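You operate a simulated robot arm through the tools that you are given. There is no shell and no other tool. Be economical: measure what you need, move in short steps, check, and stop when the job is done.

Carry out the task below with a simulated robot arm. There is one attempt and no reset: what you move stays moved.

TASK
Put things in order on the top of the folding table. At the end: the brown round brush stands where the beige twine ball stood; the orange wooden block from the top of the folding table stands where the cream gift box stood; the blue lens brush stands where the brown round brush stood; the beige twine ball from the top of the folding table stands where the orange wooden block stood; the cream gift box from the top of the folding table stands on top of the gold brass tray; whatever was shut is shut again. Leave all else as you found it, and nothing knocked over.
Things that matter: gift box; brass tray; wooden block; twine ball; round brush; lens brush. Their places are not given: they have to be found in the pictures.

It is judged by the outcome, as a careful person would: the job done as asked, and still so three seconds after it is handed in. It fails if anything else is knocked over, pushed out of place, dropped, spilled or broken.

THE ROBOT
A 7-joint arm with a two-finger parallel gripper, fixed in place. Base frame: the origin is at the foot of the arm, x ahead of it, y to its left, z up; the work surface is at about z = 0. Lengths are in cm, angles in degrees, forces in N, time in s.
With the tool pointing down near the work surface it reaches from about 22 to 58 cm from the base axis. Its first joint turns from -66.0 to 66.0 degrees. Payload 2.5 kg.
Tool frame: the origin (TCP) lies between the finger pads and is the grasp point; the fingertips stand 2.3 cm ahead of it; z points along the fingers, y is the line along which they close. The gripper opens to 9.4 cm. The fingers are 3.8 cm wide and 1 cm thick; the gripper's body (5.4 by 9.6 cm) begins 3.9 cm behind the TCP.
Orientation is that of the tool frame in the base frame, as a unit quaternion [w, x, y, z]. With the fingers straight down and closing along the base's y, the tool's x points along the base's -x, its y along +y and its z along -z.

THE INTERFACE
- The arm moves only by the tool send_rows. Its argument "motion" is a list of rows, each an object (a shift or turn left out is 0, a gripper value left out holds the last) with "turn": the turn, a rotation vector about the tool's x, y, z in units of 90 degrees (1.0 is 90 degrees), a list of three; "delta_pos": the shift along the tool's x, y, z in units of 250 mm (1.0 is 250 mm), a list of three; "gripper": the gripper command, from -1 (fully open) to 1 (shut), values between in proportion. In form: [{"turn": [wx, wy, wz], "delta_pos": [x, y, z], "gripper": gripper}, ...]. A call has 1 to 20 rows; each row is the pose to reach, as a shift and turn from the pose commanded when the call began, along the tool's axes at that moment. A call with a number of a shift or a turn outside -1 to 1 is refused whole. A row lasts 0.2 s, in which the tool goes at most 5 cm and 8.6 degrees; a call with a longer step from one row to the next is refused whole, and so is a gripper value outside its range. A pose out of reach is approached as far as the arm can. The call stops where the force on the tool passes 40 N (or 10 N more than at its start, if that is more) or the arm is blocked; 0.2 s more then pass. The fingers move at their own pace (about 10.8 cm/s each) and stop on an object; they squeeze with about 25 N. The grip force told is the motor's: it shows also when the fingers shut on nothing. Time passes only in rows, and 0.2 s behind the last, so rows that repeat a pose let the fingers close. It gives the time, the measured TCP pose, the force on the tool (base axes), the opening and the grip force at its end, in the units of the frame above (readings bear some noise), and new pictures: "pictures" is both (left out), scene, wrist or none.
- Cameras (640 x 400 px; columns grow to the right, rows downward): "scene" is fixed at [12.04, -41.05, 53.92]; the picture's right is [0.81, -0.58, 0.00], its down [-0.36, -0.51, -0.78] and it looks along [0.45, 0.63, -0.63] (base axes); focal length 316 px, centre (320, 200). "wrist" rides on the gripper at [-3.9, 0, -4.4] in the tool frame; the picture's right is [0.00, -1.00, 0.00], its down [0.97, 0.00, -0.24] and it looks along [0.24, 0.00, 0.97] (tool axes); focal length 218 px, centre (320, 200).
- pixel_to_xyz(camera, pixels): for up to 12 pixels [column, row] of the newest picture of that camera ("zoom" is the newest enlarged one), the place [x, y, z] in the base frame of the surface seen there, good to about 0.2 cm. No time passes.
- inspect(camera, box): a new picture of the part [left, top, right, bottom] of that camera's present view, enlarged. No time passes.
- sign_off(): hands the job in; it is judged then, once.

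Work in short steps. Measure before you move; look again where a grasp or a placing could have gone wrong, and mend it. You have 80 turns and 120 pictures in all, those below and enlarged ones among them. Open the gripper and draw the arm clear of the work before you hand the job in, unless the task says otherwise; then end with one line.

The tools are called after "Call:" as name(argument=value, ...) on one line, values as JSON. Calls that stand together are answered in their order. send_rows: Moves the arm, as the interface text tells. Its arguments: {"type":"object","properties":{"motion":{"type":"array","items":{"type":"object","properties":{"turn":{"type":"array","items":{"type":"number"}},"delta_pos":{"type":"array","items":{"type":"number"}},"gripper":{"type":"number"}}}},"pictures":{"type":"string","enum":["both","scene","wrist","none"]}},"required":["motion"]} The other tools are called the same way: pixel_to_xyz (camera, pixels) gives the place of the surface under pixels of a picture; inspect (camera, box) takes an enlarged picture of a part of a camera's view; sign_off () hands the job in.

At the start:

```text
t: 0.0
tool_pos: [38.35, 10.11, 26.55]
ee_rot: [-0.001, 0.001, 1.0, 0.0]
ft_force: [0.7, 0.3, -0.5]
opening: 9.43
grasp_force: 0.2
```

scene: 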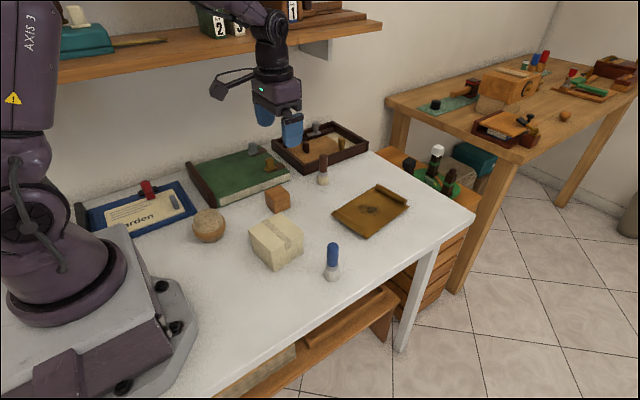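
wrist: 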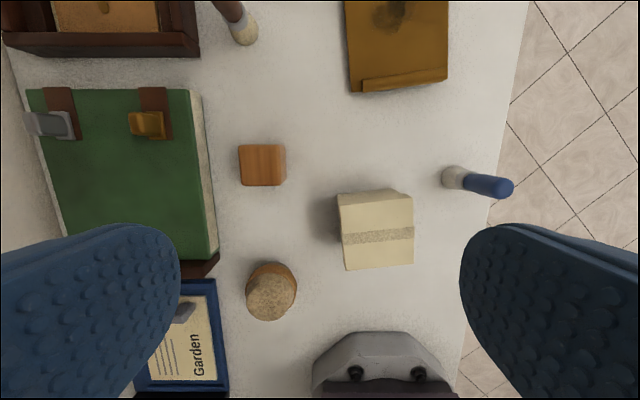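

I'll zoom on the work area and measure the objects.

Call:
inspect(camera="scene", box=[180, 120, 420, 290])

Call:
pixel_to_xyz(camera="wrist", pixels=[[241, 147], [284, 147], [243, 183], [283, 183], [340, 207], [410, 200], [347, 267], [413, 262], [250, 285], [292, 285], [270, 300], [270, 268]])

Call:
pixel_to_xyz(camera="scene", pixels=[[333, 245], [332, 262], [332, 276], [323, 160], [323, 172], [323, 182], [335, 215], [369, 237], [408, 203], [376, 186], [370, 210], [209, 222]])

```text
2.35 times, centred on (300, 205) of scene
```

zoom: 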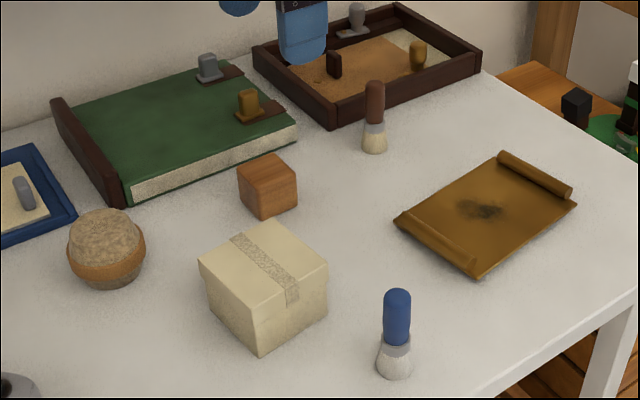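

```text
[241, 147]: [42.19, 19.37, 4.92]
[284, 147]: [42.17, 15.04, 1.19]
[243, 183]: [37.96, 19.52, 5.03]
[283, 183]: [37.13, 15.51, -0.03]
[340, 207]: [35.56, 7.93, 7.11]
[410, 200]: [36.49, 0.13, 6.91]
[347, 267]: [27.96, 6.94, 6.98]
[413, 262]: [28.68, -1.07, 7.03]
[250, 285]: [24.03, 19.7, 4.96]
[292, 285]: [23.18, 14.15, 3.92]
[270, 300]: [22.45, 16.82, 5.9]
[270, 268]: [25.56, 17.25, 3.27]
```

```text
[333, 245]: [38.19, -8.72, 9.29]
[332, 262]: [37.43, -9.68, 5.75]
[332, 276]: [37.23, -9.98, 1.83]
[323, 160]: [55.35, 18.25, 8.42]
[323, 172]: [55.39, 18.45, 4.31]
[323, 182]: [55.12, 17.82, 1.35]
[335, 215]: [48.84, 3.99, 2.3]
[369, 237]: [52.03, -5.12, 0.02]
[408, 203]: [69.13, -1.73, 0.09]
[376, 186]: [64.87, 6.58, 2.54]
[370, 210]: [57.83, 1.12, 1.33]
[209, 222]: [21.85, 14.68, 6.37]
```

Call:
inspect(camera="wrist", box=[220, 130, 440, 268])

Call:
inspect(camera="scene", box=[310, 160, 430, 260])

```text
2.90 times, centred on (330, 199) of wrist
```

zoom: 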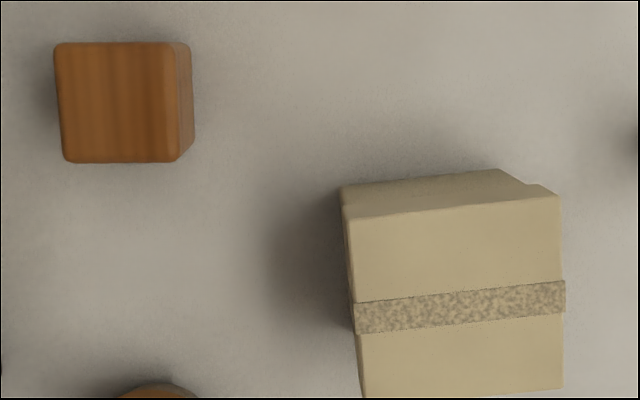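

```text
4.00 times, centred on (370, 210) of scene
```

zoom: 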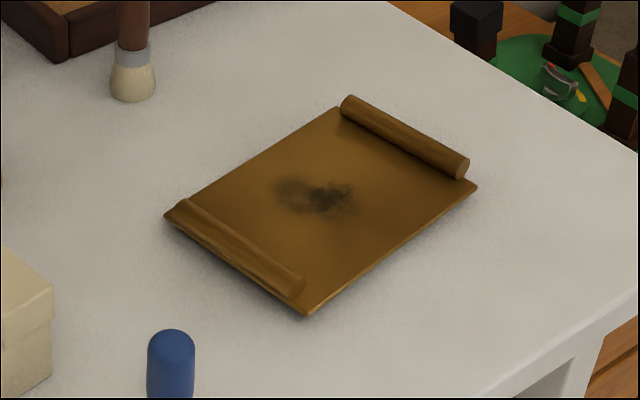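

Call:
pixel_to_xyz(camera="zoom", pixels=[[168, 216], [308, 311], [476, 187], [340, 110], [320, 195], [205, 198], [300, 265], [335, 128], [448, 182], [240, 240], [400, 132], [250, 230]])

Call:
pixel_to_xyz(camera="wrist", pixels=[[343, 205], [408, 199], [345, 220], [375, 206], [375, 264], [412, 225], [412, 255], [347, 255], [349, 264], [410, 258], [375, 235], [341, 215]])

Call:
inspect(camera="scene", box=[230, 200, 350, 290])

```text
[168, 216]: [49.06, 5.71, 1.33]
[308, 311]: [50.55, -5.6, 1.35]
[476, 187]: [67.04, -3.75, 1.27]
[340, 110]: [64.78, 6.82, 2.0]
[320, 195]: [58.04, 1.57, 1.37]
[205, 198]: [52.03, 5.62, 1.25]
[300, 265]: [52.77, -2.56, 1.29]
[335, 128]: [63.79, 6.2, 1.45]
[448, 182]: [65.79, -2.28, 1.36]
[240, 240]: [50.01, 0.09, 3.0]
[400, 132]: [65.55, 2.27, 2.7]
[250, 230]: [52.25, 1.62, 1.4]
```

```text
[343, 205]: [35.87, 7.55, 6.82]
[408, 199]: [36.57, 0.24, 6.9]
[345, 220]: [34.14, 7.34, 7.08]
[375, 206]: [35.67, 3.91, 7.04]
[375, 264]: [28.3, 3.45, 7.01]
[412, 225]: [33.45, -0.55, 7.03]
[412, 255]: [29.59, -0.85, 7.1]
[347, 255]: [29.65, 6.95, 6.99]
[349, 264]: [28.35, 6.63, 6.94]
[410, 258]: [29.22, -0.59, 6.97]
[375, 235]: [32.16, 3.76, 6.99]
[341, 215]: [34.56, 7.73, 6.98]
```

```text
4.44 times, centred on (290, 245) of scene
```

zoom: 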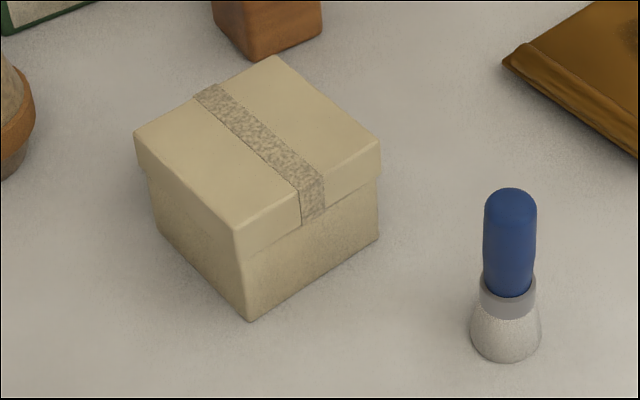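

The box is centred near (32.3, 3.5), yaw about 7°; the tray is centred near (58, 0.9), yaw about 7°, floor z 1.35. I'll move above the box.

Call:
send_rows(motion=[{"delta_pos": [0.06, -0.066, 0.1], "turn": [0, 0, -0.02], "gripper": -1}, {"delta_pos": [0.121, -0.132, 0.22], "turn": [0, 0, -0.04]}, {"delta_pos": [0.182, -0.198, 0.34], "turn": [0, 0, -0.06]}, {"delta_pos": [0.242, -0.264, 0.46], "turn": [0, 0, -0.078]}, {"delta_pos": [0.242, -0.264, 0.502], "turn": [0, 0, -0.078]}, {"delta_pos": [0.242, -0.264, 0.502], "turn": [0, 0, -0.078]}])

```text
t: 1.4
tool_pos: [32.35, 3.59, 13.82]
ee_rot: [0.0, -0.061, 0.998, 0.0]
ft_force: [-1.0, 1.0, 0.5]
opening: 9.41
grasp_force: 0.0
```

scene: 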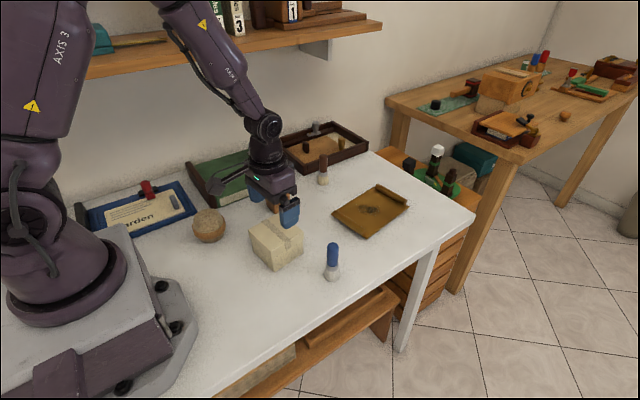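
wrist: 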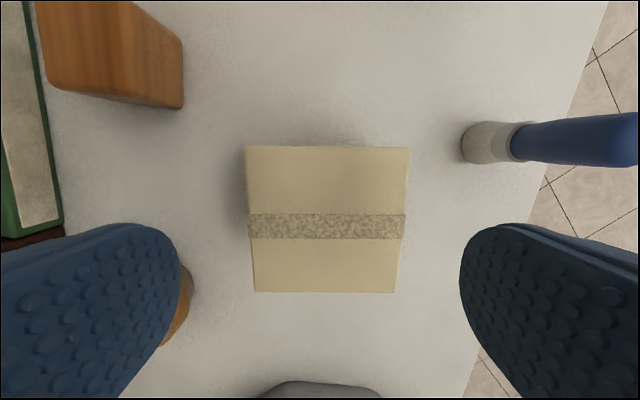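

Call:
pixel_to_xyz(camera="wrist", pixels=[[250, 150], [405, 152], [258, 288], [392, 288], [250, 220], [402, 220], [325, 150], [325, 288], [325, 226]])

```text
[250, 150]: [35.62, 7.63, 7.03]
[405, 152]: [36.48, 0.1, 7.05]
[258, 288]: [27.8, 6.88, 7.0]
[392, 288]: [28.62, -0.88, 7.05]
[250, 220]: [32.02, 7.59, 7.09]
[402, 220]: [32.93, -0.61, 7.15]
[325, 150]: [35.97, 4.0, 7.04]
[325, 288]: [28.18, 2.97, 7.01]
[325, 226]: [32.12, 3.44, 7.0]
```

Box centre is (32.1, 3.45), and the fingers straddle it with about 0.6 cm each side. Descend to z 4.5 and close.

Call:
send_rows(motion=[{"delta_pos": [0.008, -0.006, 0.1], "gripper": -1}, {"delta_pos": [0.008, -0.006, 0.2]}, {"delta_pos": [0.008, -0.006, 0.28]}, {"delta_pos": [0.008, -0.006, 0.34]}, {"delta_pos": [0.008, -0.006, 0.373]}, {"delta_pos": [0.008, -0.006, 0.373]}, {"delta_pos": [0.008, -0.006, 0.373], "gripper": 1}, {"delta_pos": [0.008, -0.006, 0.373]}, {"delta_pos": [0.008, -0.006, 0.373]}])

```text
t: 3.4
tool_pos: [32.24, 3.44, 4.6]
ee_rot: [0.0, -0.062, 0.998, 0.0]
ft_force: [0.3, -0.7, -0.1]
opening: 8.49
grasp_force: 24.9
```

scene: 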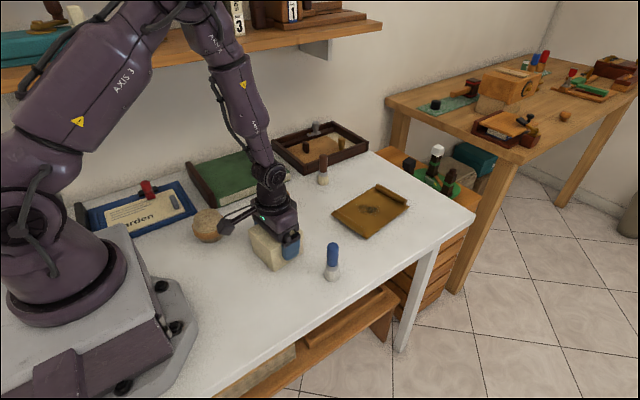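
wrist: 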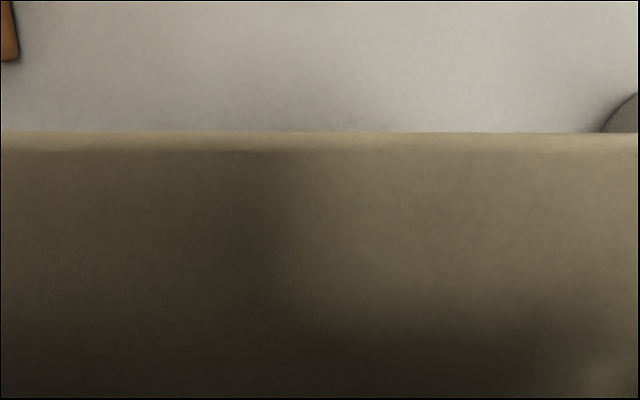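

Held (opening 8.49). A black rod juts out of the gripper near (226,226), so I'll check where it is.

Call:
inspect(camera="scene", box=[180, 150, 340, 290])

Call:
pixel_to_xyz(camera="scene", pixels=[[226, 227], [234, 217], [245, 211], [262, 214], [291, 245], [207, 222]])

```text
2.86 times, centred on (260, 220) of scene
```

zoom: 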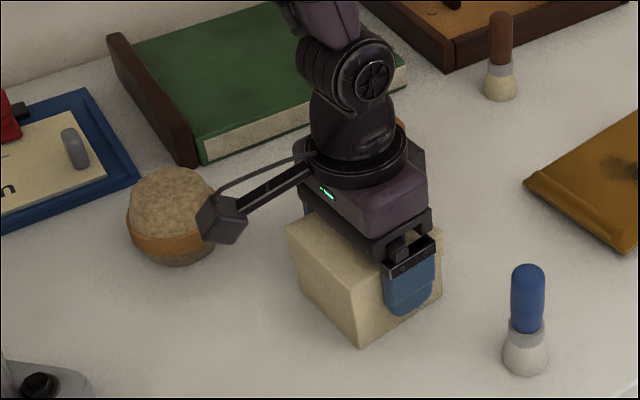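

```text
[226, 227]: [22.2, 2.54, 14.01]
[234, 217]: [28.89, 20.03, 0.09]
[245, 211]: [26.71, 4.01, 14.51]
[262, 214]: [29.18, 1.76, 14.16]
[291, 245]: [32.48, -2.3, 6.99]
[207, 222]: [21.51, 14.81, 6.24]
```

Rod sits at z≈14, well clear. Lift and check that the whole box comes up.

Call:
send_rows(motion=[{"delta_pos": [0, 0, -0.06]}, {"delta_pos": [0, 0, -0.12]}, {"delta_pos": [0, 0, -0.18]}, {"delta_pos": [0, 0, -0.24]}, {"delta_pos": [0, 0, -0.24]}], pictures="scene")

```text
t: 4.6
tool_pos: [32.07, 3.4, 10.82]
ee_rot: [-0.001, -0.061, 0.998, 0.0]
ft_force: [0.1, 0.2, -0.1]
opening: 8.42
grasp_force: 25.5
```

scene: 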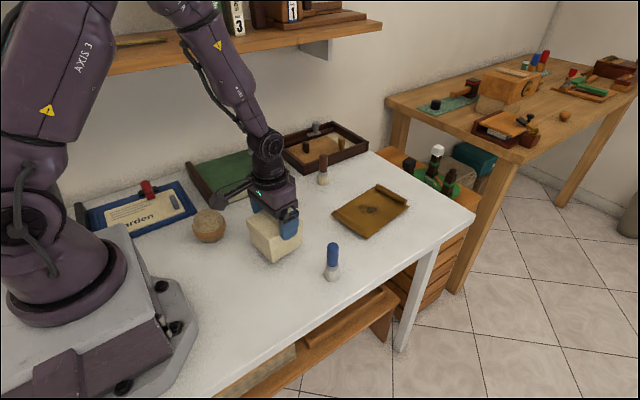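

The whole box is up. Carry it over the tray.

Call:
send_rows(motion=[{"delta_pos": [-0.08, -0.018, 0]}, {"delta_pos": [-0.2, -0.046, 0]}, {"delta_pos": [-0.34, -0.078, 0]}, {"delta_pos": [-0.48, -0.11, 0]}, {"delta_pos": [-0.62, -0.142, 0]}, {"delta_pos": [-0.76, -0.174, 0]}, {"delta_pos": [-0.88, -0.202, 0]}, {"delta_pos": [-0.95, -0.218, 0]}, {"delta_pos": [-0.985, -0.226, 0]}, {"delta_pos": [-0.985, -0.226, 0]}, {"delta_pos": [-0.985, -0.226, 0]}])

```text
t: 7.0
tool_pos: [57.31, 0.75, 10.66]
ee_rot: [0.0, -0.061, 0.998, -0.001]
ft_force: [0.7, -0.1, -0.9]
opening: 8.41
grasp_force: 24.8
```

scene: 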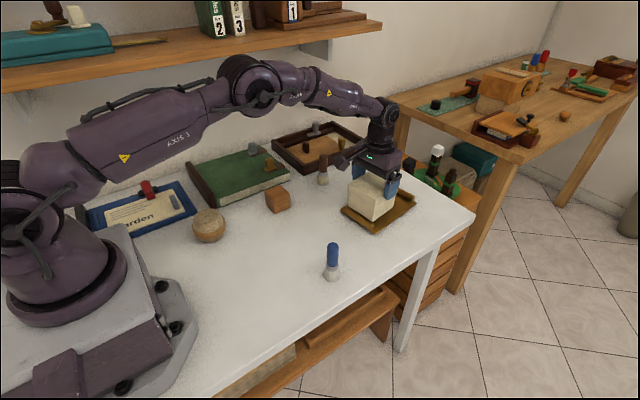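
wrist: 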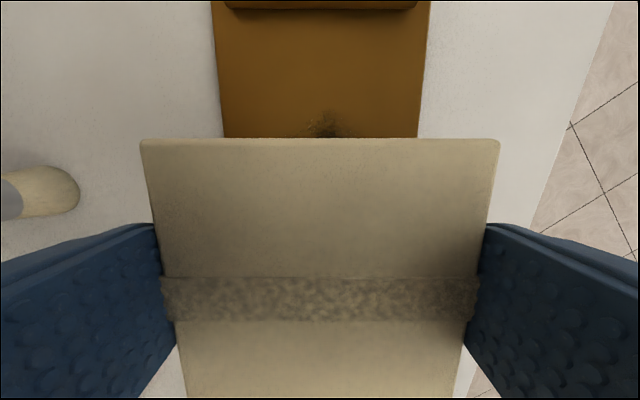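

Aligned with the tray. Lower by about 4.75 cm slowly.

Call:
send_rows(motion=[{"delta_pos": [0, 0, 0.06]}, {"delta_pos": [0, 0, 0.12]}, {"delta_pos": [0, 0, 0.16]}, {"delta_pos": [0, 0, 0.18]}, {"delta_pos": [0, 0, 0.188]}, {"delta_pos": [0, 0, 0.192]}, {"delta_pos": [0, 0, 0.192]}], pictures="scene")

Call:
inspect(camera="scene", box=[310, 140, 430, 250])

```text
t: 8.6
tool_pos: [57.42, 0.68, 6.03]
ee_rot: [0.003, -0.061, 0.998, -0.001]
ft_force: [0.7, -2.6, 22.2]
opening: 8.45
grasp_force: 25.1
```

scene: 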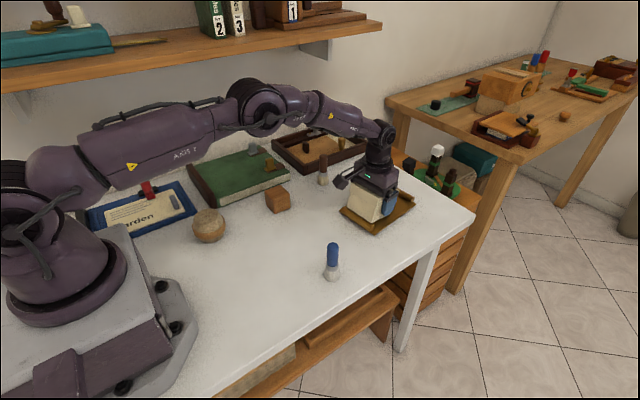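

```text
3.64 times, centred on (370, 195) of scene
```

zoom: 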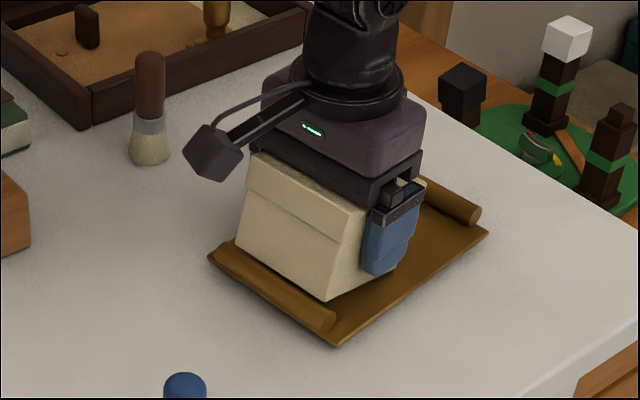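

Contact at the expected height (22 N). Release and rise straight up.

Call:
send_rows(motion=[{"delta_pos": [0, 0, -0.004], "gripper": 1}, {"delta_pos": [0, 0, -0.004], "gripper": -1}, {"delta_pos": [0, 0, -0.004]}, {"delta_pos": [0, 0, -0.004]}, {"delta_pos": [0, 0, -0.06]}, {"delta_pos": [0, 0, -0.18]}, {"delta_pos": [0, 0, -0.32]}, {"delta_pos": [0, 0, -0.42]}, {"delta_pos": [0.1, 0, -0.42]}, {"delta_pos": [0.24, 0, -0.42]}])

Call:
inspect(camera="scene", box=[310, 140, 430, 250])

```text
t: 10.8
tool_pos: [51.34, 0.05, 16.29]
ee_rot: [0.001, -0.061, 0.998, 0.001]
ft_force: [-0.2, 0.6, 0.1]
opening: 9.37
grasp_force: 0.0
```

scene: 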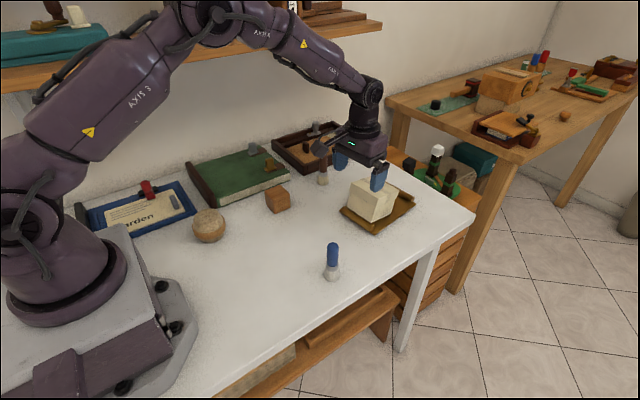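
wrist: 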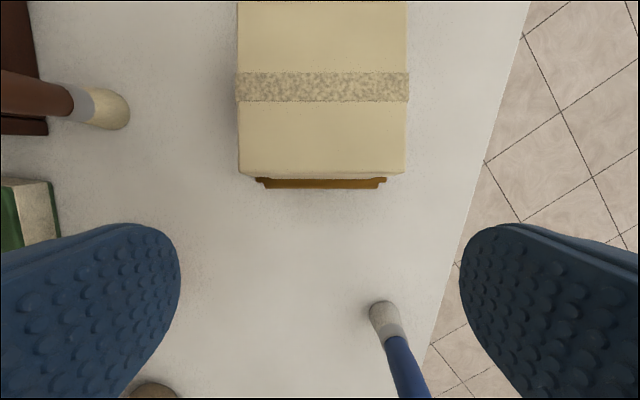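

```text
3.64 times, centred on (370, 195) of scene
```

zoom: 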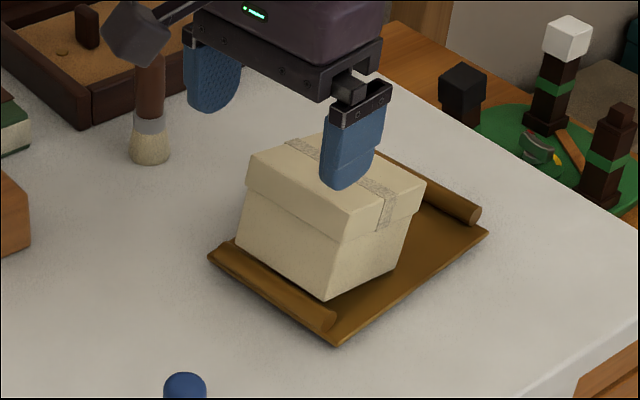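

Call:
pixel_to_xyz(camera="zoom", pixels=[[255, 155], [345, 215], [418, 185], [300, 150], [250, 255], [325, 290], [150, 58], [150, 90], [150, 155], [148, 125], [138, 150], [165, 150]])

Call:
pixel_to_xyz(camera="scene", pixels=[[268, 193], [288, 196], [278, 190], [278, 188], [276, 211], [290, 205], [267, 205]])

```text
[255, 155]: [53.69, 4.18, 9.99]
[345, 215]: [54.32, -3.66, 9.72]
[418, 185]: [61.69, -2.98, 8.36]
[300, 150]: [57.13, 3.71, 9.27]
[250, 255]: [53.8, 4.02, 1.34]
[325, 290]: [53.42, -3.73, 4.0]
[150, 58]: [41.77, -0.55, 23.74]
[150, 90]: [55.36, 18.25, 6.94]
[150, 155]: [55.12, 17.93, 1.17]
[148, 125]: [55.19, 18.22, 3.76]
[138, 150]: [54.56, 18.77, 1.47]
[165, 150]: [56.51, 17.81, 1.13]
```

```text
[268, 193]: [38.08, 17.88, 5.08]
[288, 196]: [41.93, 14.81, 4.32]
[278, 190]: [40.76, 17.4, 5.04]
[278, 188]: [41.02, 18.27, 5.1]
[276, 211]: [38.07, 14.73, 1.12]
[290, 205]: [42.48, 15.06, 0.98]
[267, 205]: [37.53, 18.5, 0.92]
```

Top heights vary (near edge ~9.9, far ~8.4), so the box may be resting on the near roll. Look closer.

Call:
inspect(camera="scene", box=[335, 170, 415, 235])

Call:
pixel_to_xyz(camera="wrist", pixels=[[245, 165], [400, 168], [320, 165], [320, 50], [245, 10], [400, 10], [320, 183], [260, 185], [383, 185], [320, 120], [320, 188]])

```text
6.15 times, centred on (375, 202) of scene
```

zoom: 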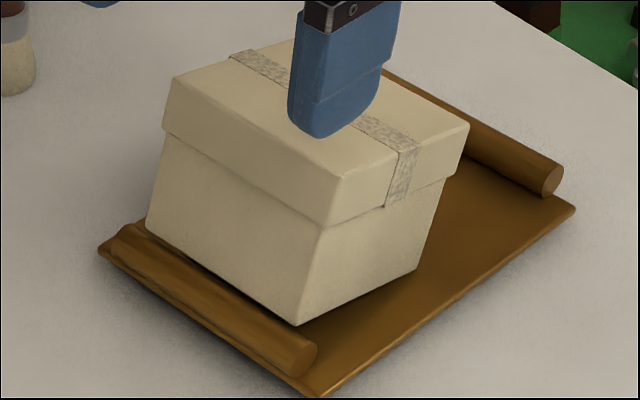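

```text
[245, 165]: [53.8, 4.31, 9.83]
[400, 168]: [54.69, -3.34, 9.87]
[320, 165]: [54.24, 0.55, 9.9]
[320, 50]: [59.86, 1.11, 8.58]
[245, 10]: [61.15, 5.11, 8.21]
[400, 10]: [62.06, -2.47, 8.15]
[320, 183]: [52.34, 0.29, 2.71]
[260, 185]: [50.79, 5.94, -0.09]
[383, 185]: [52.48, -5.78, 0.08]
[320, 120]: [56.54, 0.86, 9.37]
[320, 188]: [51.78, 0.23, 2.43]
```

The near bottom edge sits on the roll, pitching the box about 12.5°. I'll regrip it with vertical fingers, lift, level it by tilting the tool, and set it about 1.1 cm further out.

Call:
send_rows(motion=[{"delta_pos": [-0.12, 0, 0], "gripper": -1}, {"delta_pos": [-0.248, 0.002, 0]}, {"delta_pos": [-0.248, 0.002, 0]}, {"delta_pos": [-0.248, 0.002, 0.12]}, {"delta_pos": [-0.248, 0.002, 0.24]}, {"delta_pos": [-0.248, 0.002, 0.32]}, {"delta_pos": [-0.248, 0.002, 0.376]}, {"delta_pos": [-0.248, 0.002, 0.376]}, {"delta_pos": [-0.248, 0.002, 0.376], "gripper": 1}, {"delta_pos": [-0.248, 0.002, 0.376]}, {"delta_pos": [-0.248, 0.002, 0.376]}, {"delta_pos": [-0.248, 0.002, 0.336]}, {"delta_pos": [-0.248, 0.002, 0.276]}, {"delta_pos": [-0.248, 0.002, 0.256]}], pictures="none")

Call:
inspect(camera="scene", box=[320, 140, 430, 240])

```text
t: 13.8
tool_pos: [57.36, 0.85, 9.94]
ee_rot: [-0.001, -0.061, 0.998, 0.0]
ft_force: [0.0, -0.4, -1.4]
opening: 8.45
grasp_force: 25.1
```

```text
4.00 times, centred on (375, 190) of scene
```

zoom: 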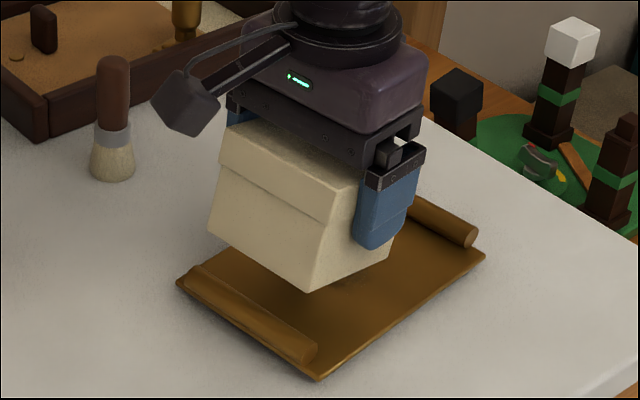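

Held, still pitched. Level it and shift outward.

Call:
send_rows(motion=[{"delta_pos": [-0.015, 0, 0], "turn": [0, -0.045, 0]}, {"delta_pos": [-0.03, 0, 0], "turn": [0, -0.09, 0]}, {"delta_pos": [-0.046, 0, 0], "turn": [0, -0.14, 0]}, {"delta_pos": [-0.046, 0, 0], "turn": [0, -0.14, 0]}, {"delta_pos": [-0.046, 0, 0], "turn": [0, -0.14, 0]}], pictures="wrist")

Call:
inspect(camera="scene", box=[320, 140, 430, 240])

Call:
pixel_to_xyz(camera="zoom", pixels=[[250, 240], [280, 255], [320, 240], [230, 140], [325, 190], [325, 270], [300, 175]])

```text
t: 15.0
tool_pos: [58.7, 1.08, 10.02]
ee_rot: [0.11, -0.062, 0.992, 0.007]
ft_force: [0.2, -0.5, -1.8]
opening: 8.47
grasp_force: 25.1
```

wrist: 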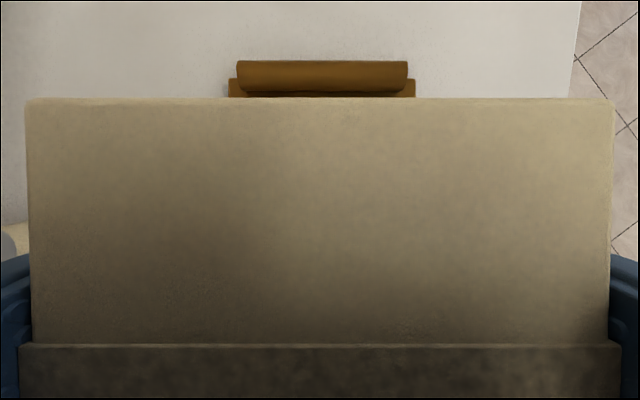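

```text
4.00 times, centred on (375, 190) of scene
```

zoom: 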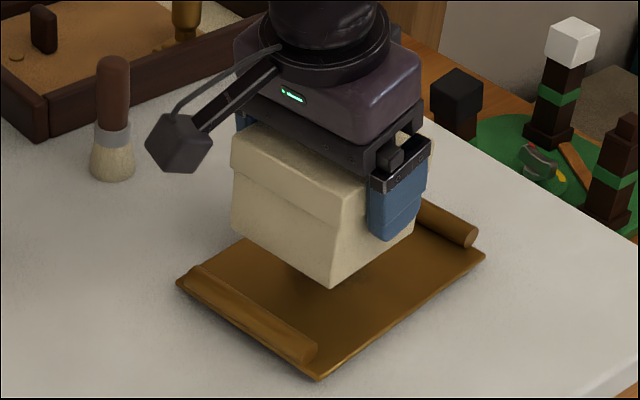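

```text
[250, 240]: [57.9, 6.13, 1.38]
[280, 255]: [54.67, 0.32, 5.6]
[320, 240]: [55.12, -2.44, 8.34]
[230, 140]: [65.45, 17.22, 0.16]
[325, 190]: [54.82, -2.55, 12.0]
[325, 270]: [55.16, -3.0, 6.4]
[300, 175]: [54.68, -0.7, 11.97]
```

Level. Lower 3.8 cm vertically, checking force.

Call:
send_rows(motion=[{"delta_pos": [0.0087, 0, 0.039]}, {"delta_pos": [0.0174, 0, 0.078]}, {"delta_pos": [0.0262, 0, 0.117]}, {"delta_pos": [0.031, 0, 0.139]}, {"delta_pos": [0.0329, 0, 0.147]}, {"delta_pos": [0.0336, 0, 0.15]}, {"delta_pos": [0.0336, 0, 0.15]}], pictures="none")

Call:
inspect(camera="scene", box=[320, 150, 420, 240])

```text
t: 16.6
tool_pos: [58.67, 1.03, 6.11]
ee_rot: [0.109, -0.061, 0.992, 0.007]
ft_force: [-1.3, 0.6, 4.0]
opening: 8.48
grasp_force: 25.0
```

```text
4.44 times, centred on (370, 195) of scene
```

zoom: 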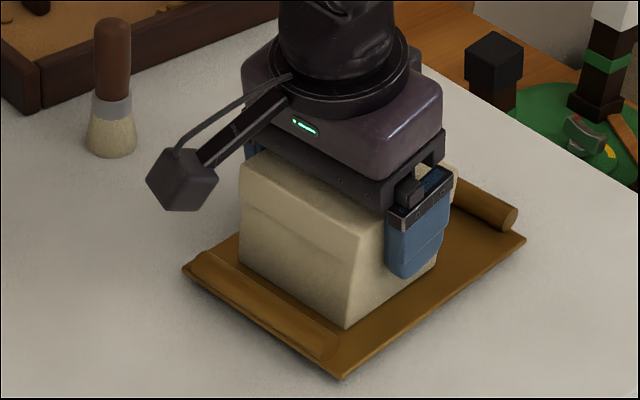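

Light contact of 4 N. Release, rise vertically, untilt.

Call:
send_rows(motion=[{"delta_pos": [0, 0, 0], "gripper": -1}, {"delta_pos": [0, 0, 0]}, {"delta_pos": [0, 0, 0]}, {"delta_pos": [-0.0174, 0, -0.078]}, {"delta_pos": [-0.044, 0, -0.195]}, {"delta_pos": [-0.078, 0, -0.351]}, {"delta_pos": [-0.087, 0, -0.39]}, {"delta_pos": [-0.027, 0, -0.39], "turn": [0, 0.07, 0]}, {"delta_pos": [0.073, 0, -0.39], "turn": [0, 0.14, 0]}, {"delta_pos": [0.193, 0, -0.36], "turn": [0, 0.14, 0]}, {"delta_pos": [0.193, 0, -0.36], "turn": [0, 0.14, 0]}])

Call:
inspect(camera="scene", box=[320, 150, 420, 240])

```text
t: 19.0
tool_pos: [52.17, 0.22, 13.95]
ee_rot: [0.0, -0.061, 0.998, 0.001]
ft_force: [1.2, -0.5, -0.9]
opening: 9.39
grasp_force: 0.1
```

scene: 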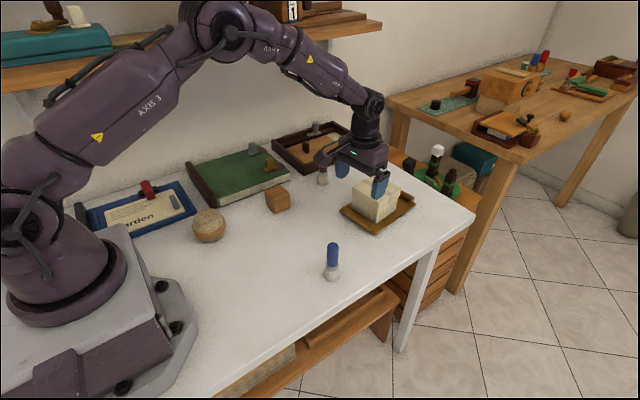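
wrist: 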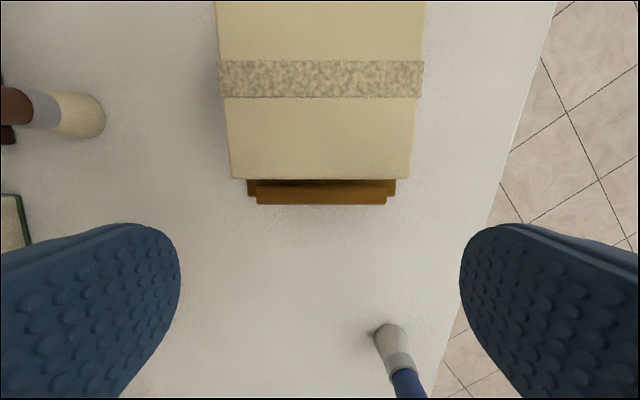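

```text
4.44 times, centred on (370, 195) of scene
```

zoom: 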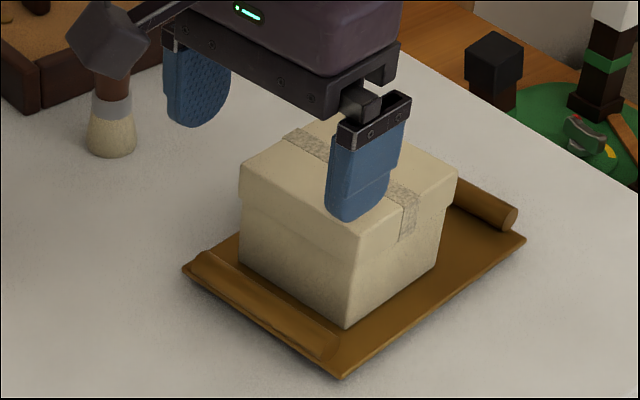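

Call:
pixel_to_xyz(camera="wrist", pixels=[[240, 170], [405, 170], [320, 170], [320, 80], [235, 10], [410, 10], [260, 202], [380, 202], [320, 195]])

```text
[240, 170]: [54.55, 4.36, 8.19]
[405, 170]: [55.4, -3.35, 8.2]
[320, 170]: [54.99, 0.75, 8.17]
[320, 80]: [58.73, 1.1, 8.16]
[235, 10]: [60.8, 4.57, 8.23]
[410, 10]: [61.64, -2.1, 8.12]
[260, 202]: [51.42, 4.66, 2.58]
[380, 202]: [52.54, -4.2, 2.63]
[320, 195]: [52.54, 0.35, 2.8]
```

Box is flat (top z 8.17 everywhere) between the rolls. Next go above the orange block at about (40, 17.2).

Call:
send_rows(motion=[{"delta_pos": [0.07, 0.128, 0], "turn": [0, 0, 0.02]}, {"delta_pos": [0.14, 0.257, 0], "turn": [0, 0, 0.04]}, {"delta_pos": [0.22, 0.403, 0], "turn": [0, 0, 0.06]}, {"delta_pos": [0.3, 0.55, 0], "turn": [0, 0, 0.079]}, {"delta_pos": [0.36, 0.66, 0], "turn": [0, 0, 0.079]}, {"delta_pos": [0.4, 0.733, 0], "turn": [0, 0, 0.079]}, {"delta_pos": [0.4, 0.733, 0], "turn": [0, 0, 0.079]}], pictures="wrist")

```text
t: 20.6
tool_pos: [39.99, 17.0, 14.14]
ee_rot: [0.0, 0.001, 1.0, 0.0]
ft_force: [0.5, 0.1, -0.5]
opening: 9.41
grasp_force: 0.0
```

wrist: 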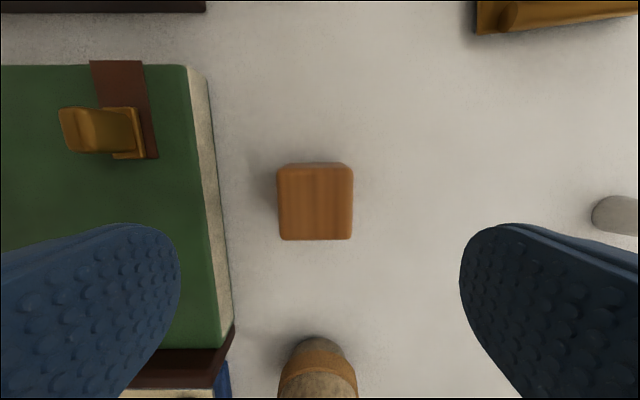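

Call:
pixel_to_xyz(camera="wrist", pixels=[[280, 170], [350, 170], [283, 236], [350, 236], [315, 203], [190, 100], [215, 250], [225, 250], [232, 330], [318, 355], [285, 375], [352, 375]])

```text
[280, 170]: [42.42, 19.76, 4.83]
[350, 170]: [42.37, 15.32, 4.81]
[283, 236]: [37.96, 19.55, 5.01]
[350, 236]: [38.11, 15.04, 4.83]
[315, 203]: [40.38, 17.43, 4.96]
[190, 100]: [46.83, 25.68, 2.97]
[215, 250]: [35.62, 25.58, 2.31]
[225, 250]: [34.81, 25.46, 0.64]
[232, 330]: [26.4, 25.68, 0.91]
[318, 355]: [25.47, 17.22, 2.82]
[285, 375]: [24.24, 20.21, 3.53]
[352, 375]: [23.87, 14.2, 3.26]
```

Block centre (40.2, 17.4), and the book edge at y 25.5 is clear. Descend and grasp at z 2.9, then lift.

Call:
send_rows(motion=[{"delta_pos": [-0.008, 0.016, 0.12], "gripper": -1}, {"delta_pos": [-0.008, 0.016, 0.26]}, {"delta_pos": [-0.008, 0.016, 0.38]}, {"delta_pos": [-0.008, 0.016, 0.448]}, {"delta_pos": [-0.008, 0.016, 0.448]}, {"delta_pos": [-0.008, 0.016, 0.448], "gripper": 1}, {"delta_pos": [-0.008, 0.016, 0.448]}, {"delta_pos": [-0.008, 0.016, 0.448]}, {"delta_pos": [-0.008, 0.016, 0.448]}], pictures="none")

```text
t: 22.6
tool_pos: [40.19, 17.53, 2.8]
ee_rot: [0.0, 0.001, 1.0, 0.0]
ft_force: [-0.6, 0.0, -0.9]
opening: 4.99
grasp_force: 24.5
```

Gripped (4.99). Lift and carry to (32.15, 3.45).

Call:
send_rows(motion=[{"delta_pos": [0, 0, -0.08]}, {"delta_pos": [0, 0, -0.18]}, {"delta_pos": [0, 0, -0.28]}, {"delta_pos": [0.05, -0.088, -0.28]}, {"delta_pos": [0.13, -0.225, -0.28]}, {"delta_pos": [0.21, -0.366, -0.28]}, {"delta_pos": [0.28, -0.488, -0.28]}, {"delta_pos": [0.322, -0.562, -0.28]}, {"delta_pos": [0.322, -0.562, -0.28]}, {"delta_pos": [0.322, -0.562, -0.18]}, {"delta_pos": [0.322, -0.562, -0.08]}, {"delta_pos": [0.322, -0.562, -0.03]}, {"delta_pos": [0.322, -0.562, -0.01]}, {"delta_pos": [0.322, -0.562, -0.01]}], pictures="scene")

```text
t: 25.6
tool_pos: [32.02, 3.53, 2.86]
ee_rot: [0.0, 0.001, 1.0, 0.0]
ft_force: [0.4, -0.2, 0.1]
opening: 4.96
grasp_force: 25.4
```

scene: 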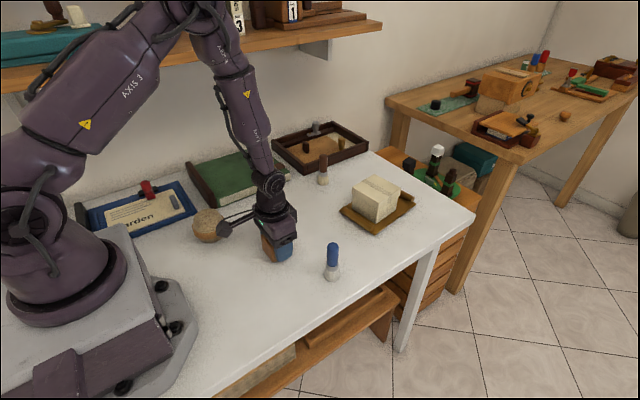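

Call:
send_rows(motion=[{"delta_pos": [0, 0, 0.008]}, {"delta_pos": [0, 0, 0.008]}, {"delta_pos": [0, 0, 0.006], "gripper": -1}, {"delta_pos": [0, 0, 0.006]}, {"delta_pos": [0, 0, 0.006]}, {"delta_pos": [0, 0, -0.12]}, {"delta_pos": [0, 0, -0.3]}, {"delta_pos": [0, 0, -0.44]}, {"delta_pos": [0.08, 0.137, -0.44]}, {"delta_pos": [0.17, 0.29, -0.44]}, {"delta_pos": [0.25, 0.43, -0.44]}, {"delta_pos": [0.32, 0.548, -0.44]}, {"delta_pos": [0.32, 0.548, -0.44]}, {"delta_pos": [0.32, 0.548, -0.44]}])

Call:
inspect(camera="scene", box=[180, 180, 320, 280])

```text
t: 28.6
tool_pos: [23.93, 17.28, 14.07]
ee_rot: [0.0, 0.001, 1.0, 0.0]
ft_force: [0.5, -0.4, 0.5]
opening: 9.39
grasp_force: 0.0
```

scene: 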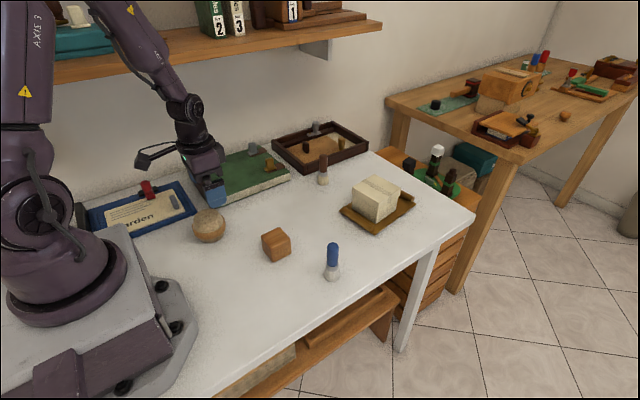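
wrist: 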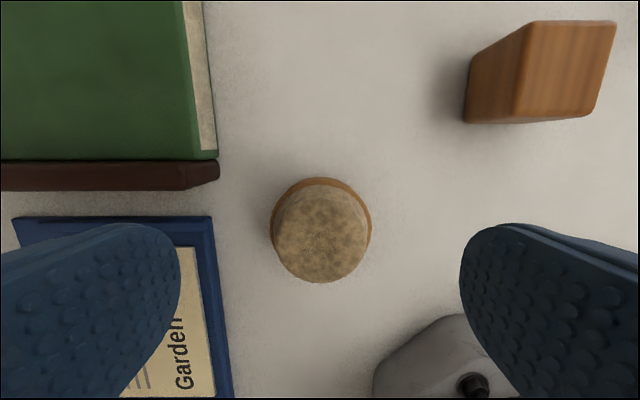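

```text
4.00 times, centred on (250, 230) of scene
```

zoom: 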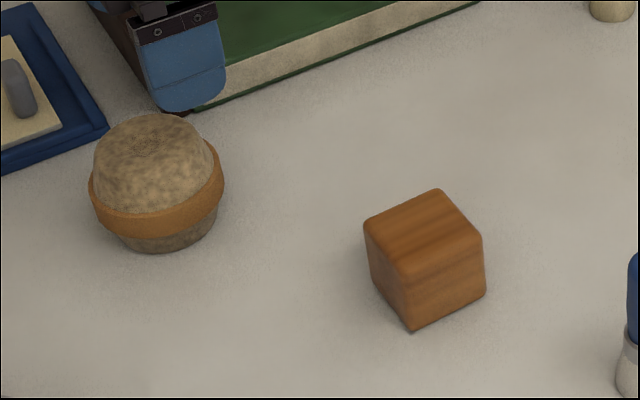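

Call:
pixel_to_xyz(camera="wrist", pixels=[[320, 181], [272, 225], [370, 225], [320, 275], [320, 235], [285, 195], [215, 250], [225, 300], [218, 175], [400, 350], [282, 270], [358, 270]])

Call:
pixel_to_xyz(camera="zoom", pixels=[[155, 125], [150, 210], [95, 195], [220, 180], [160, 245], [150, 160], [372, 225], [440, 193], [412, 325], [480, 235]])

```text
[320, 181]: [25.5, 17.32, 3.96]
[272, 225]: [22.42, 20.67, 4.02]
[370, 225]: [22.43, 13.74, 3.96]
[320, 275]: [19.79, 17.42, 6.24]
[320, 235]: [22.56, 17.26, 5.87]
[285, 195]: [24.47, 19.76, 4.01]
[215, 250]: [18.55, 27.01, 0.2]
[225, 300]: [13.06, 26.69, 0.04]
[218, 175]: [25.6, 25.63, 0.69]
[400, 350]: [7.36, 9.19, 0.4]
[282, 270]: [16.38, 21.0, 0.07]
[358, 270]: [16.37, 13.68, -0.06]
```

```text
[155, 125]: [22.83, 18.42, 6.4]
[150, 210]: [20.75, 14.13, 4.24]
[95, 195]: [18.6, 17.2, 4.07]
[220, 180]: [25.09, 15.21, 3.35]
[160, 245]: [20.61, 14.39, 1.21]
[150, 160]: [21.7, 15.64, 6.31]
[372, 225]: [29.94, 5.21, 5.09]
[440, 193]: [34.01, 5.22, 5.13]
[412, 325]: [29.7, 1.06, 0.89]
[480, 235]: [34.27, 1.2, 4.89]
```

Ball centre (22.0, 17.2), diameter ~7 with the widest band at z~3.7. Move over it, descend and grasp.

Call:
send_rows(motion=[{"delta_pos": [0.077, -0.001, 0.0], "gripper": -1}, {"delta_pos": [0.077, -0.001, 0.0]}, {"delta_pos": [0.077, -0.001, 0.14]}, {"delta_pos": [0.077, -0.001, 0.28]}, {"delta_pos": [0.077, -0.001, 0.38]}, {"delta_pos": [0.077, -0.001, 0.423]}, {"delta_pos": [0.077, -0.001, 0.423]}, {"delta_pos": [0.077, -0.001, 0.423], "gripper": 1}, {"delta_pos": [0.077, -0.001, 0.423]}, {"delta_pos": [0.077, -0.001, 0.423]}], pictures="scene")

```text
t: 30.8
tool_pos: [22.16, 17.01, 3.46]
ee_rot: [0.0, 0.002, 1.0, 0.0]
ft_force: [0.6, -0.5, -0.5]
opening: 7.02
grasp_force: 24.7
```

scene: 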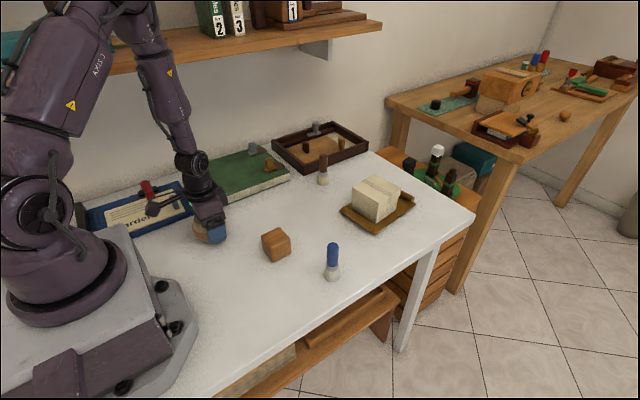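

Held (7.02). Lift, carry to (40.2, 17.4), lower to just above the table.

Call:
send_rows(motion=[{"delta_pos": [0, 0, -0.06]}, {"delta_pos": [0, 0, -0.15]}, {"delta_pos": [0, 0, -0.24]}, {"delta_pos": [-0.08, 0.002, -0.24]}, {"delta_pos": [-0.22, 0.005, -0.24]}, {"delta_pos": [-0.36, 0.007, -0.24]}, {"delta_pos": [-0.5, 0.01, -0.24]}, {"delta_pos": [-0.64, 0.012, -0.24]}, {"delta_pos": [-0.722, 0.014, -0.24]}, {"delta_pos": [-0.722, 0.014, -0.24]}, {"delta_pos": [-0.722, 0.014, -0.15]}, {"delta_pos": [-0.722, 0.014, -0.06]}, {"delta_pos": [-0.722, 0.014, -0.02]}, {"delta_pos": [-0.722, 0.014, -0.008]}, {"delta_pos": [-0.722, 0.014, -0.008]}], pictures="scene")

Call:
inspect(camera="scene", box=[220, 130, 350, 230])

```text
t: 34.0
tool_pos: [40.26, 17.6, 3.54]
ee_rot: [0.0, 0.001, 1.0, 0.0]
ft_force: [-0.4, 0.6, -0.6]
opening: 7.01
grasp_force: 25.4
```

scene: 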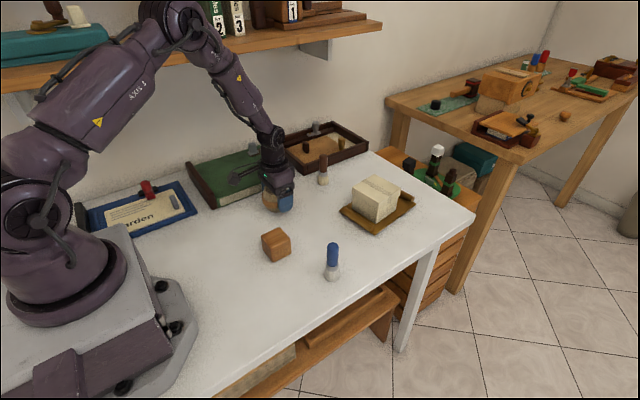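

```text
4.00 times, centred on (285, 180) of scene
```

zoom: 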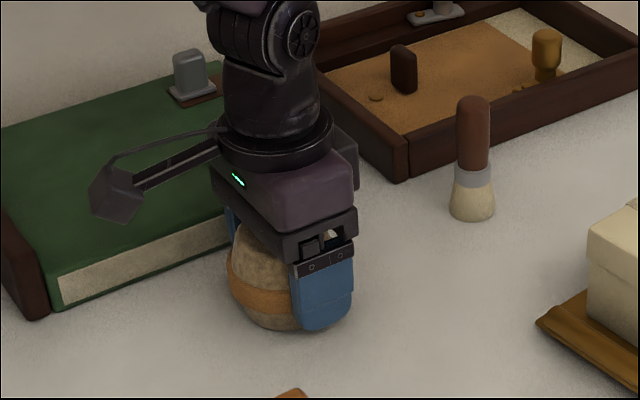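

Call:
send_rows(motion=[{"delta_pos": [0, 0, 0.008]}, {"delta_pos": [0, 0, 0.01]}, {"delta_pos": [0, 0, 0.008], "gripper": -1}, {"delta_pos": [0, 0, 0.006]}, {"delta_pos": [0, 0, 0.006]}, {"delta_pos": [0, 0, -0.08]}, {"delta_pos": [0, 0, -0.22]}, {"delta_pos": [0, 0, -0.38]}, {"delta_pos": [0, 0, -0.5]}, {"delta_pos": [-0.12, 0.005, -0.5]}, {"delta_pos": [-0.26, 0.01, -0.5]}, {"delta_pos": [-0.4, 0.014, -0.5]}, {"delta_pos": [-0.48, 0.016, -0.5]}, {"delta_pos": [-0.48, 0.016, -0.5]}])

Call:
inspect(camera="scene", box=[240, 130, 370, 230])

```text
t: 37.0
tool_pos: [52.37, 17.79, 16.14]
ee_rot: [0.0, 0.001, 1.0, -0.001]
ft_force: [-0.6, 0.4, -0.9]
opening: 9.36
grasp_force: 0.1
```

scene: 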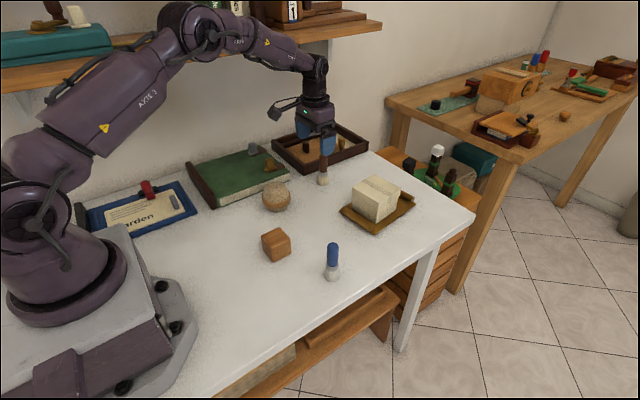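
wrist: 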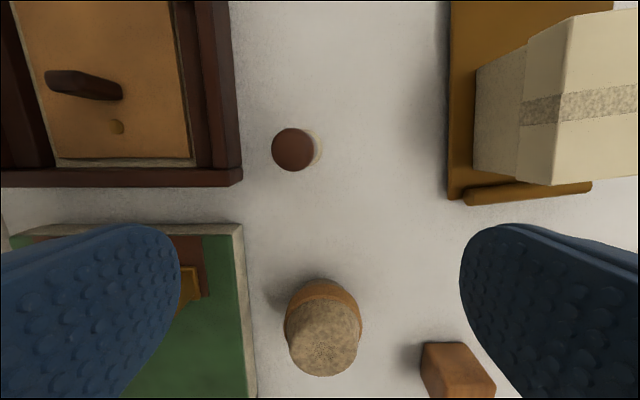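

```text
4.00 times, centred on (305, 180) of scene
```

zoom: 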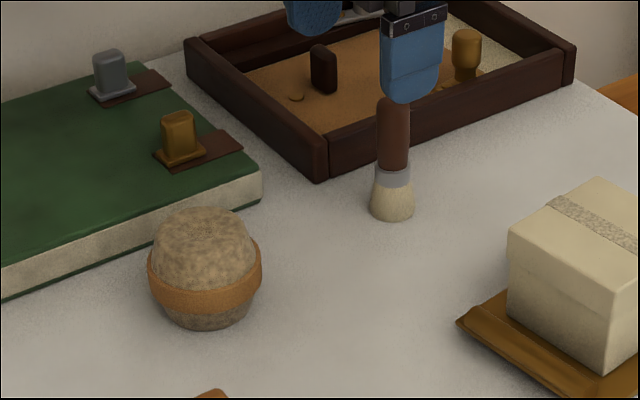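

Call:
pixel_to_xyz(camera="wrist", pixels=[[293, 150], [275, 150], [311, 150], [293, 130], [293, 168], [240, 172], [225, 60], [230, 180], [448, 120], [320, 335], [318, 150], [350, 320]])

Call:
pixel_to_xyz(camera="zoom", pixels=[[392, 205], [374, 208], [410, 208], [392, 180], [392, 145], [392, 110], [324, 140], [320, 178]])

```text
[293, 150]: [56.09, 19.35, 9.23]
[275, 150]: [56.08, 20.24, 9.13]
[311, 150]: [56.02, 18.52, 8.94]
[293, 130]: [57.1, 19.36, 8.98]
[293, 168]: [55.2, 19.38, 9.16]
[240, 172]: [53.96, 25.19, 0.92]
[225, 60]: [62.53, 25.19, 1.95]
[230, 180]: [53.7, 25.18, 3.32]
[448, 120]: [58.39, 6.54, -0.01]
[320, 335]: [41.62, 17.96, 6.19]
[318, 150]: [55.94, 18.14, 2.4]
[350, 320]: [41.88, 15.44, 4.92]
```

```text
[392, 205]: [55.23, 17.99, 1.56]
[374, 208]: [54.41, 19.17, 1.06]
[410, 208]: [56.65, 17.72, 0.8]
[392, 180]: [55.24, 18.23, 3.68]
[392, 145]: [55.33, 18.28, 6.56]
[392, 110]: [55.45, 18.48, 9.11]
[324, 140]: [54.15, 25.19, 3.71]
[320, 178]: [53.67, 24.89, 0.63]
```

Brush axis is near (56.0, 19.15), handle z 4.5–9.2. The wooden tray edge is at y 25.2, so I'll use a half-open gripper (~5 cm) and test reach above first.

Call:
send_rows(motion=[{"delta_pos": [-0.07, 0.03, 0], "gripper": 0}, {"delta_pos": [-0.146, 0.056, 0.03]}, {"delta_pos": [-0.146, 0.056, 0.084]}, {"delta_pos": [-0.146, 0.056, 0.084]}])

Call:
inspect(camera="scene", box=[270, 110, 370, 200])

```text
t: 38.0
tool_pos: [55.84, 19.17, 13.95]
ee_rot: [0.001, 0.002, 1.0, -0.001]
ft_force: [0.3, 0.5, -0.1]
opening: 4.7
grasp_force: 0.0
```

scene: 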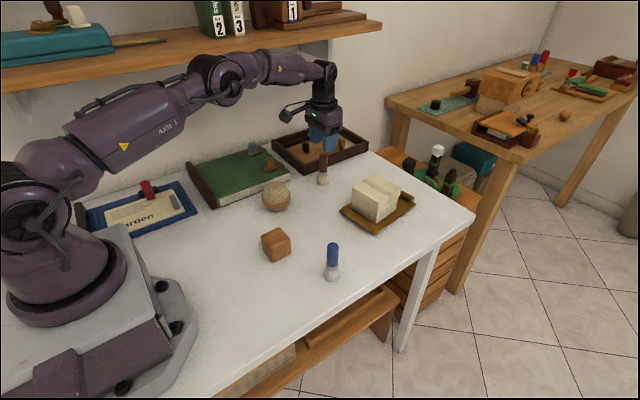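
wrist: 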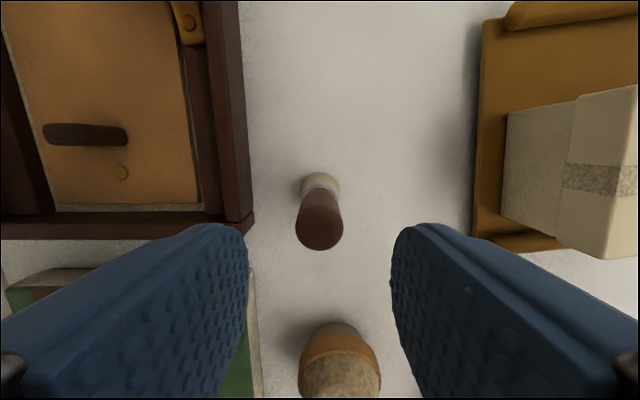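

```text
4.44 times, centred on (320, 155) of scene
```

zoom: 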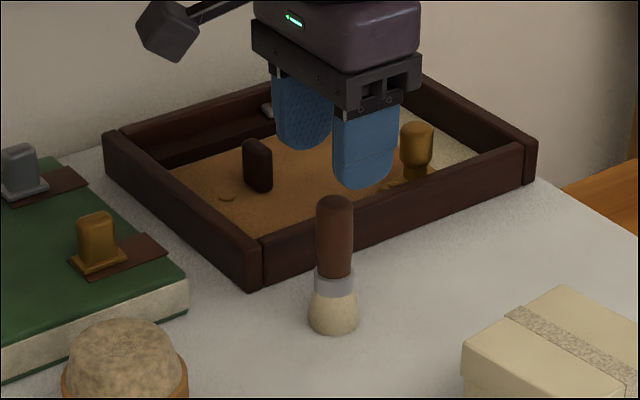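

Call:
pixel_to_xyz(camera="wrist", pixels=[[320, 228], [320, 212], [320, 244], [298, 228], [341, 228], [320, 174], [303, 186], [338, 186]])

```text
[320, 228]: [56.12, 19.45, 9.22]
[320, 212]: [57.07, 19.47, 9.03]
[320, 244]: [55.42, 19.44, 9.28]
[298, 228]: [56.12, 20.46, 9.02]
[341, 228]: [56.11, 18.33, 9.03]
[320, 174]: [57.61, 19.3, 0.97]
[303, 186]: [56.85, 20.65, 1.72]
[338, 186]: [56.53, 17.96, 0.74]
```

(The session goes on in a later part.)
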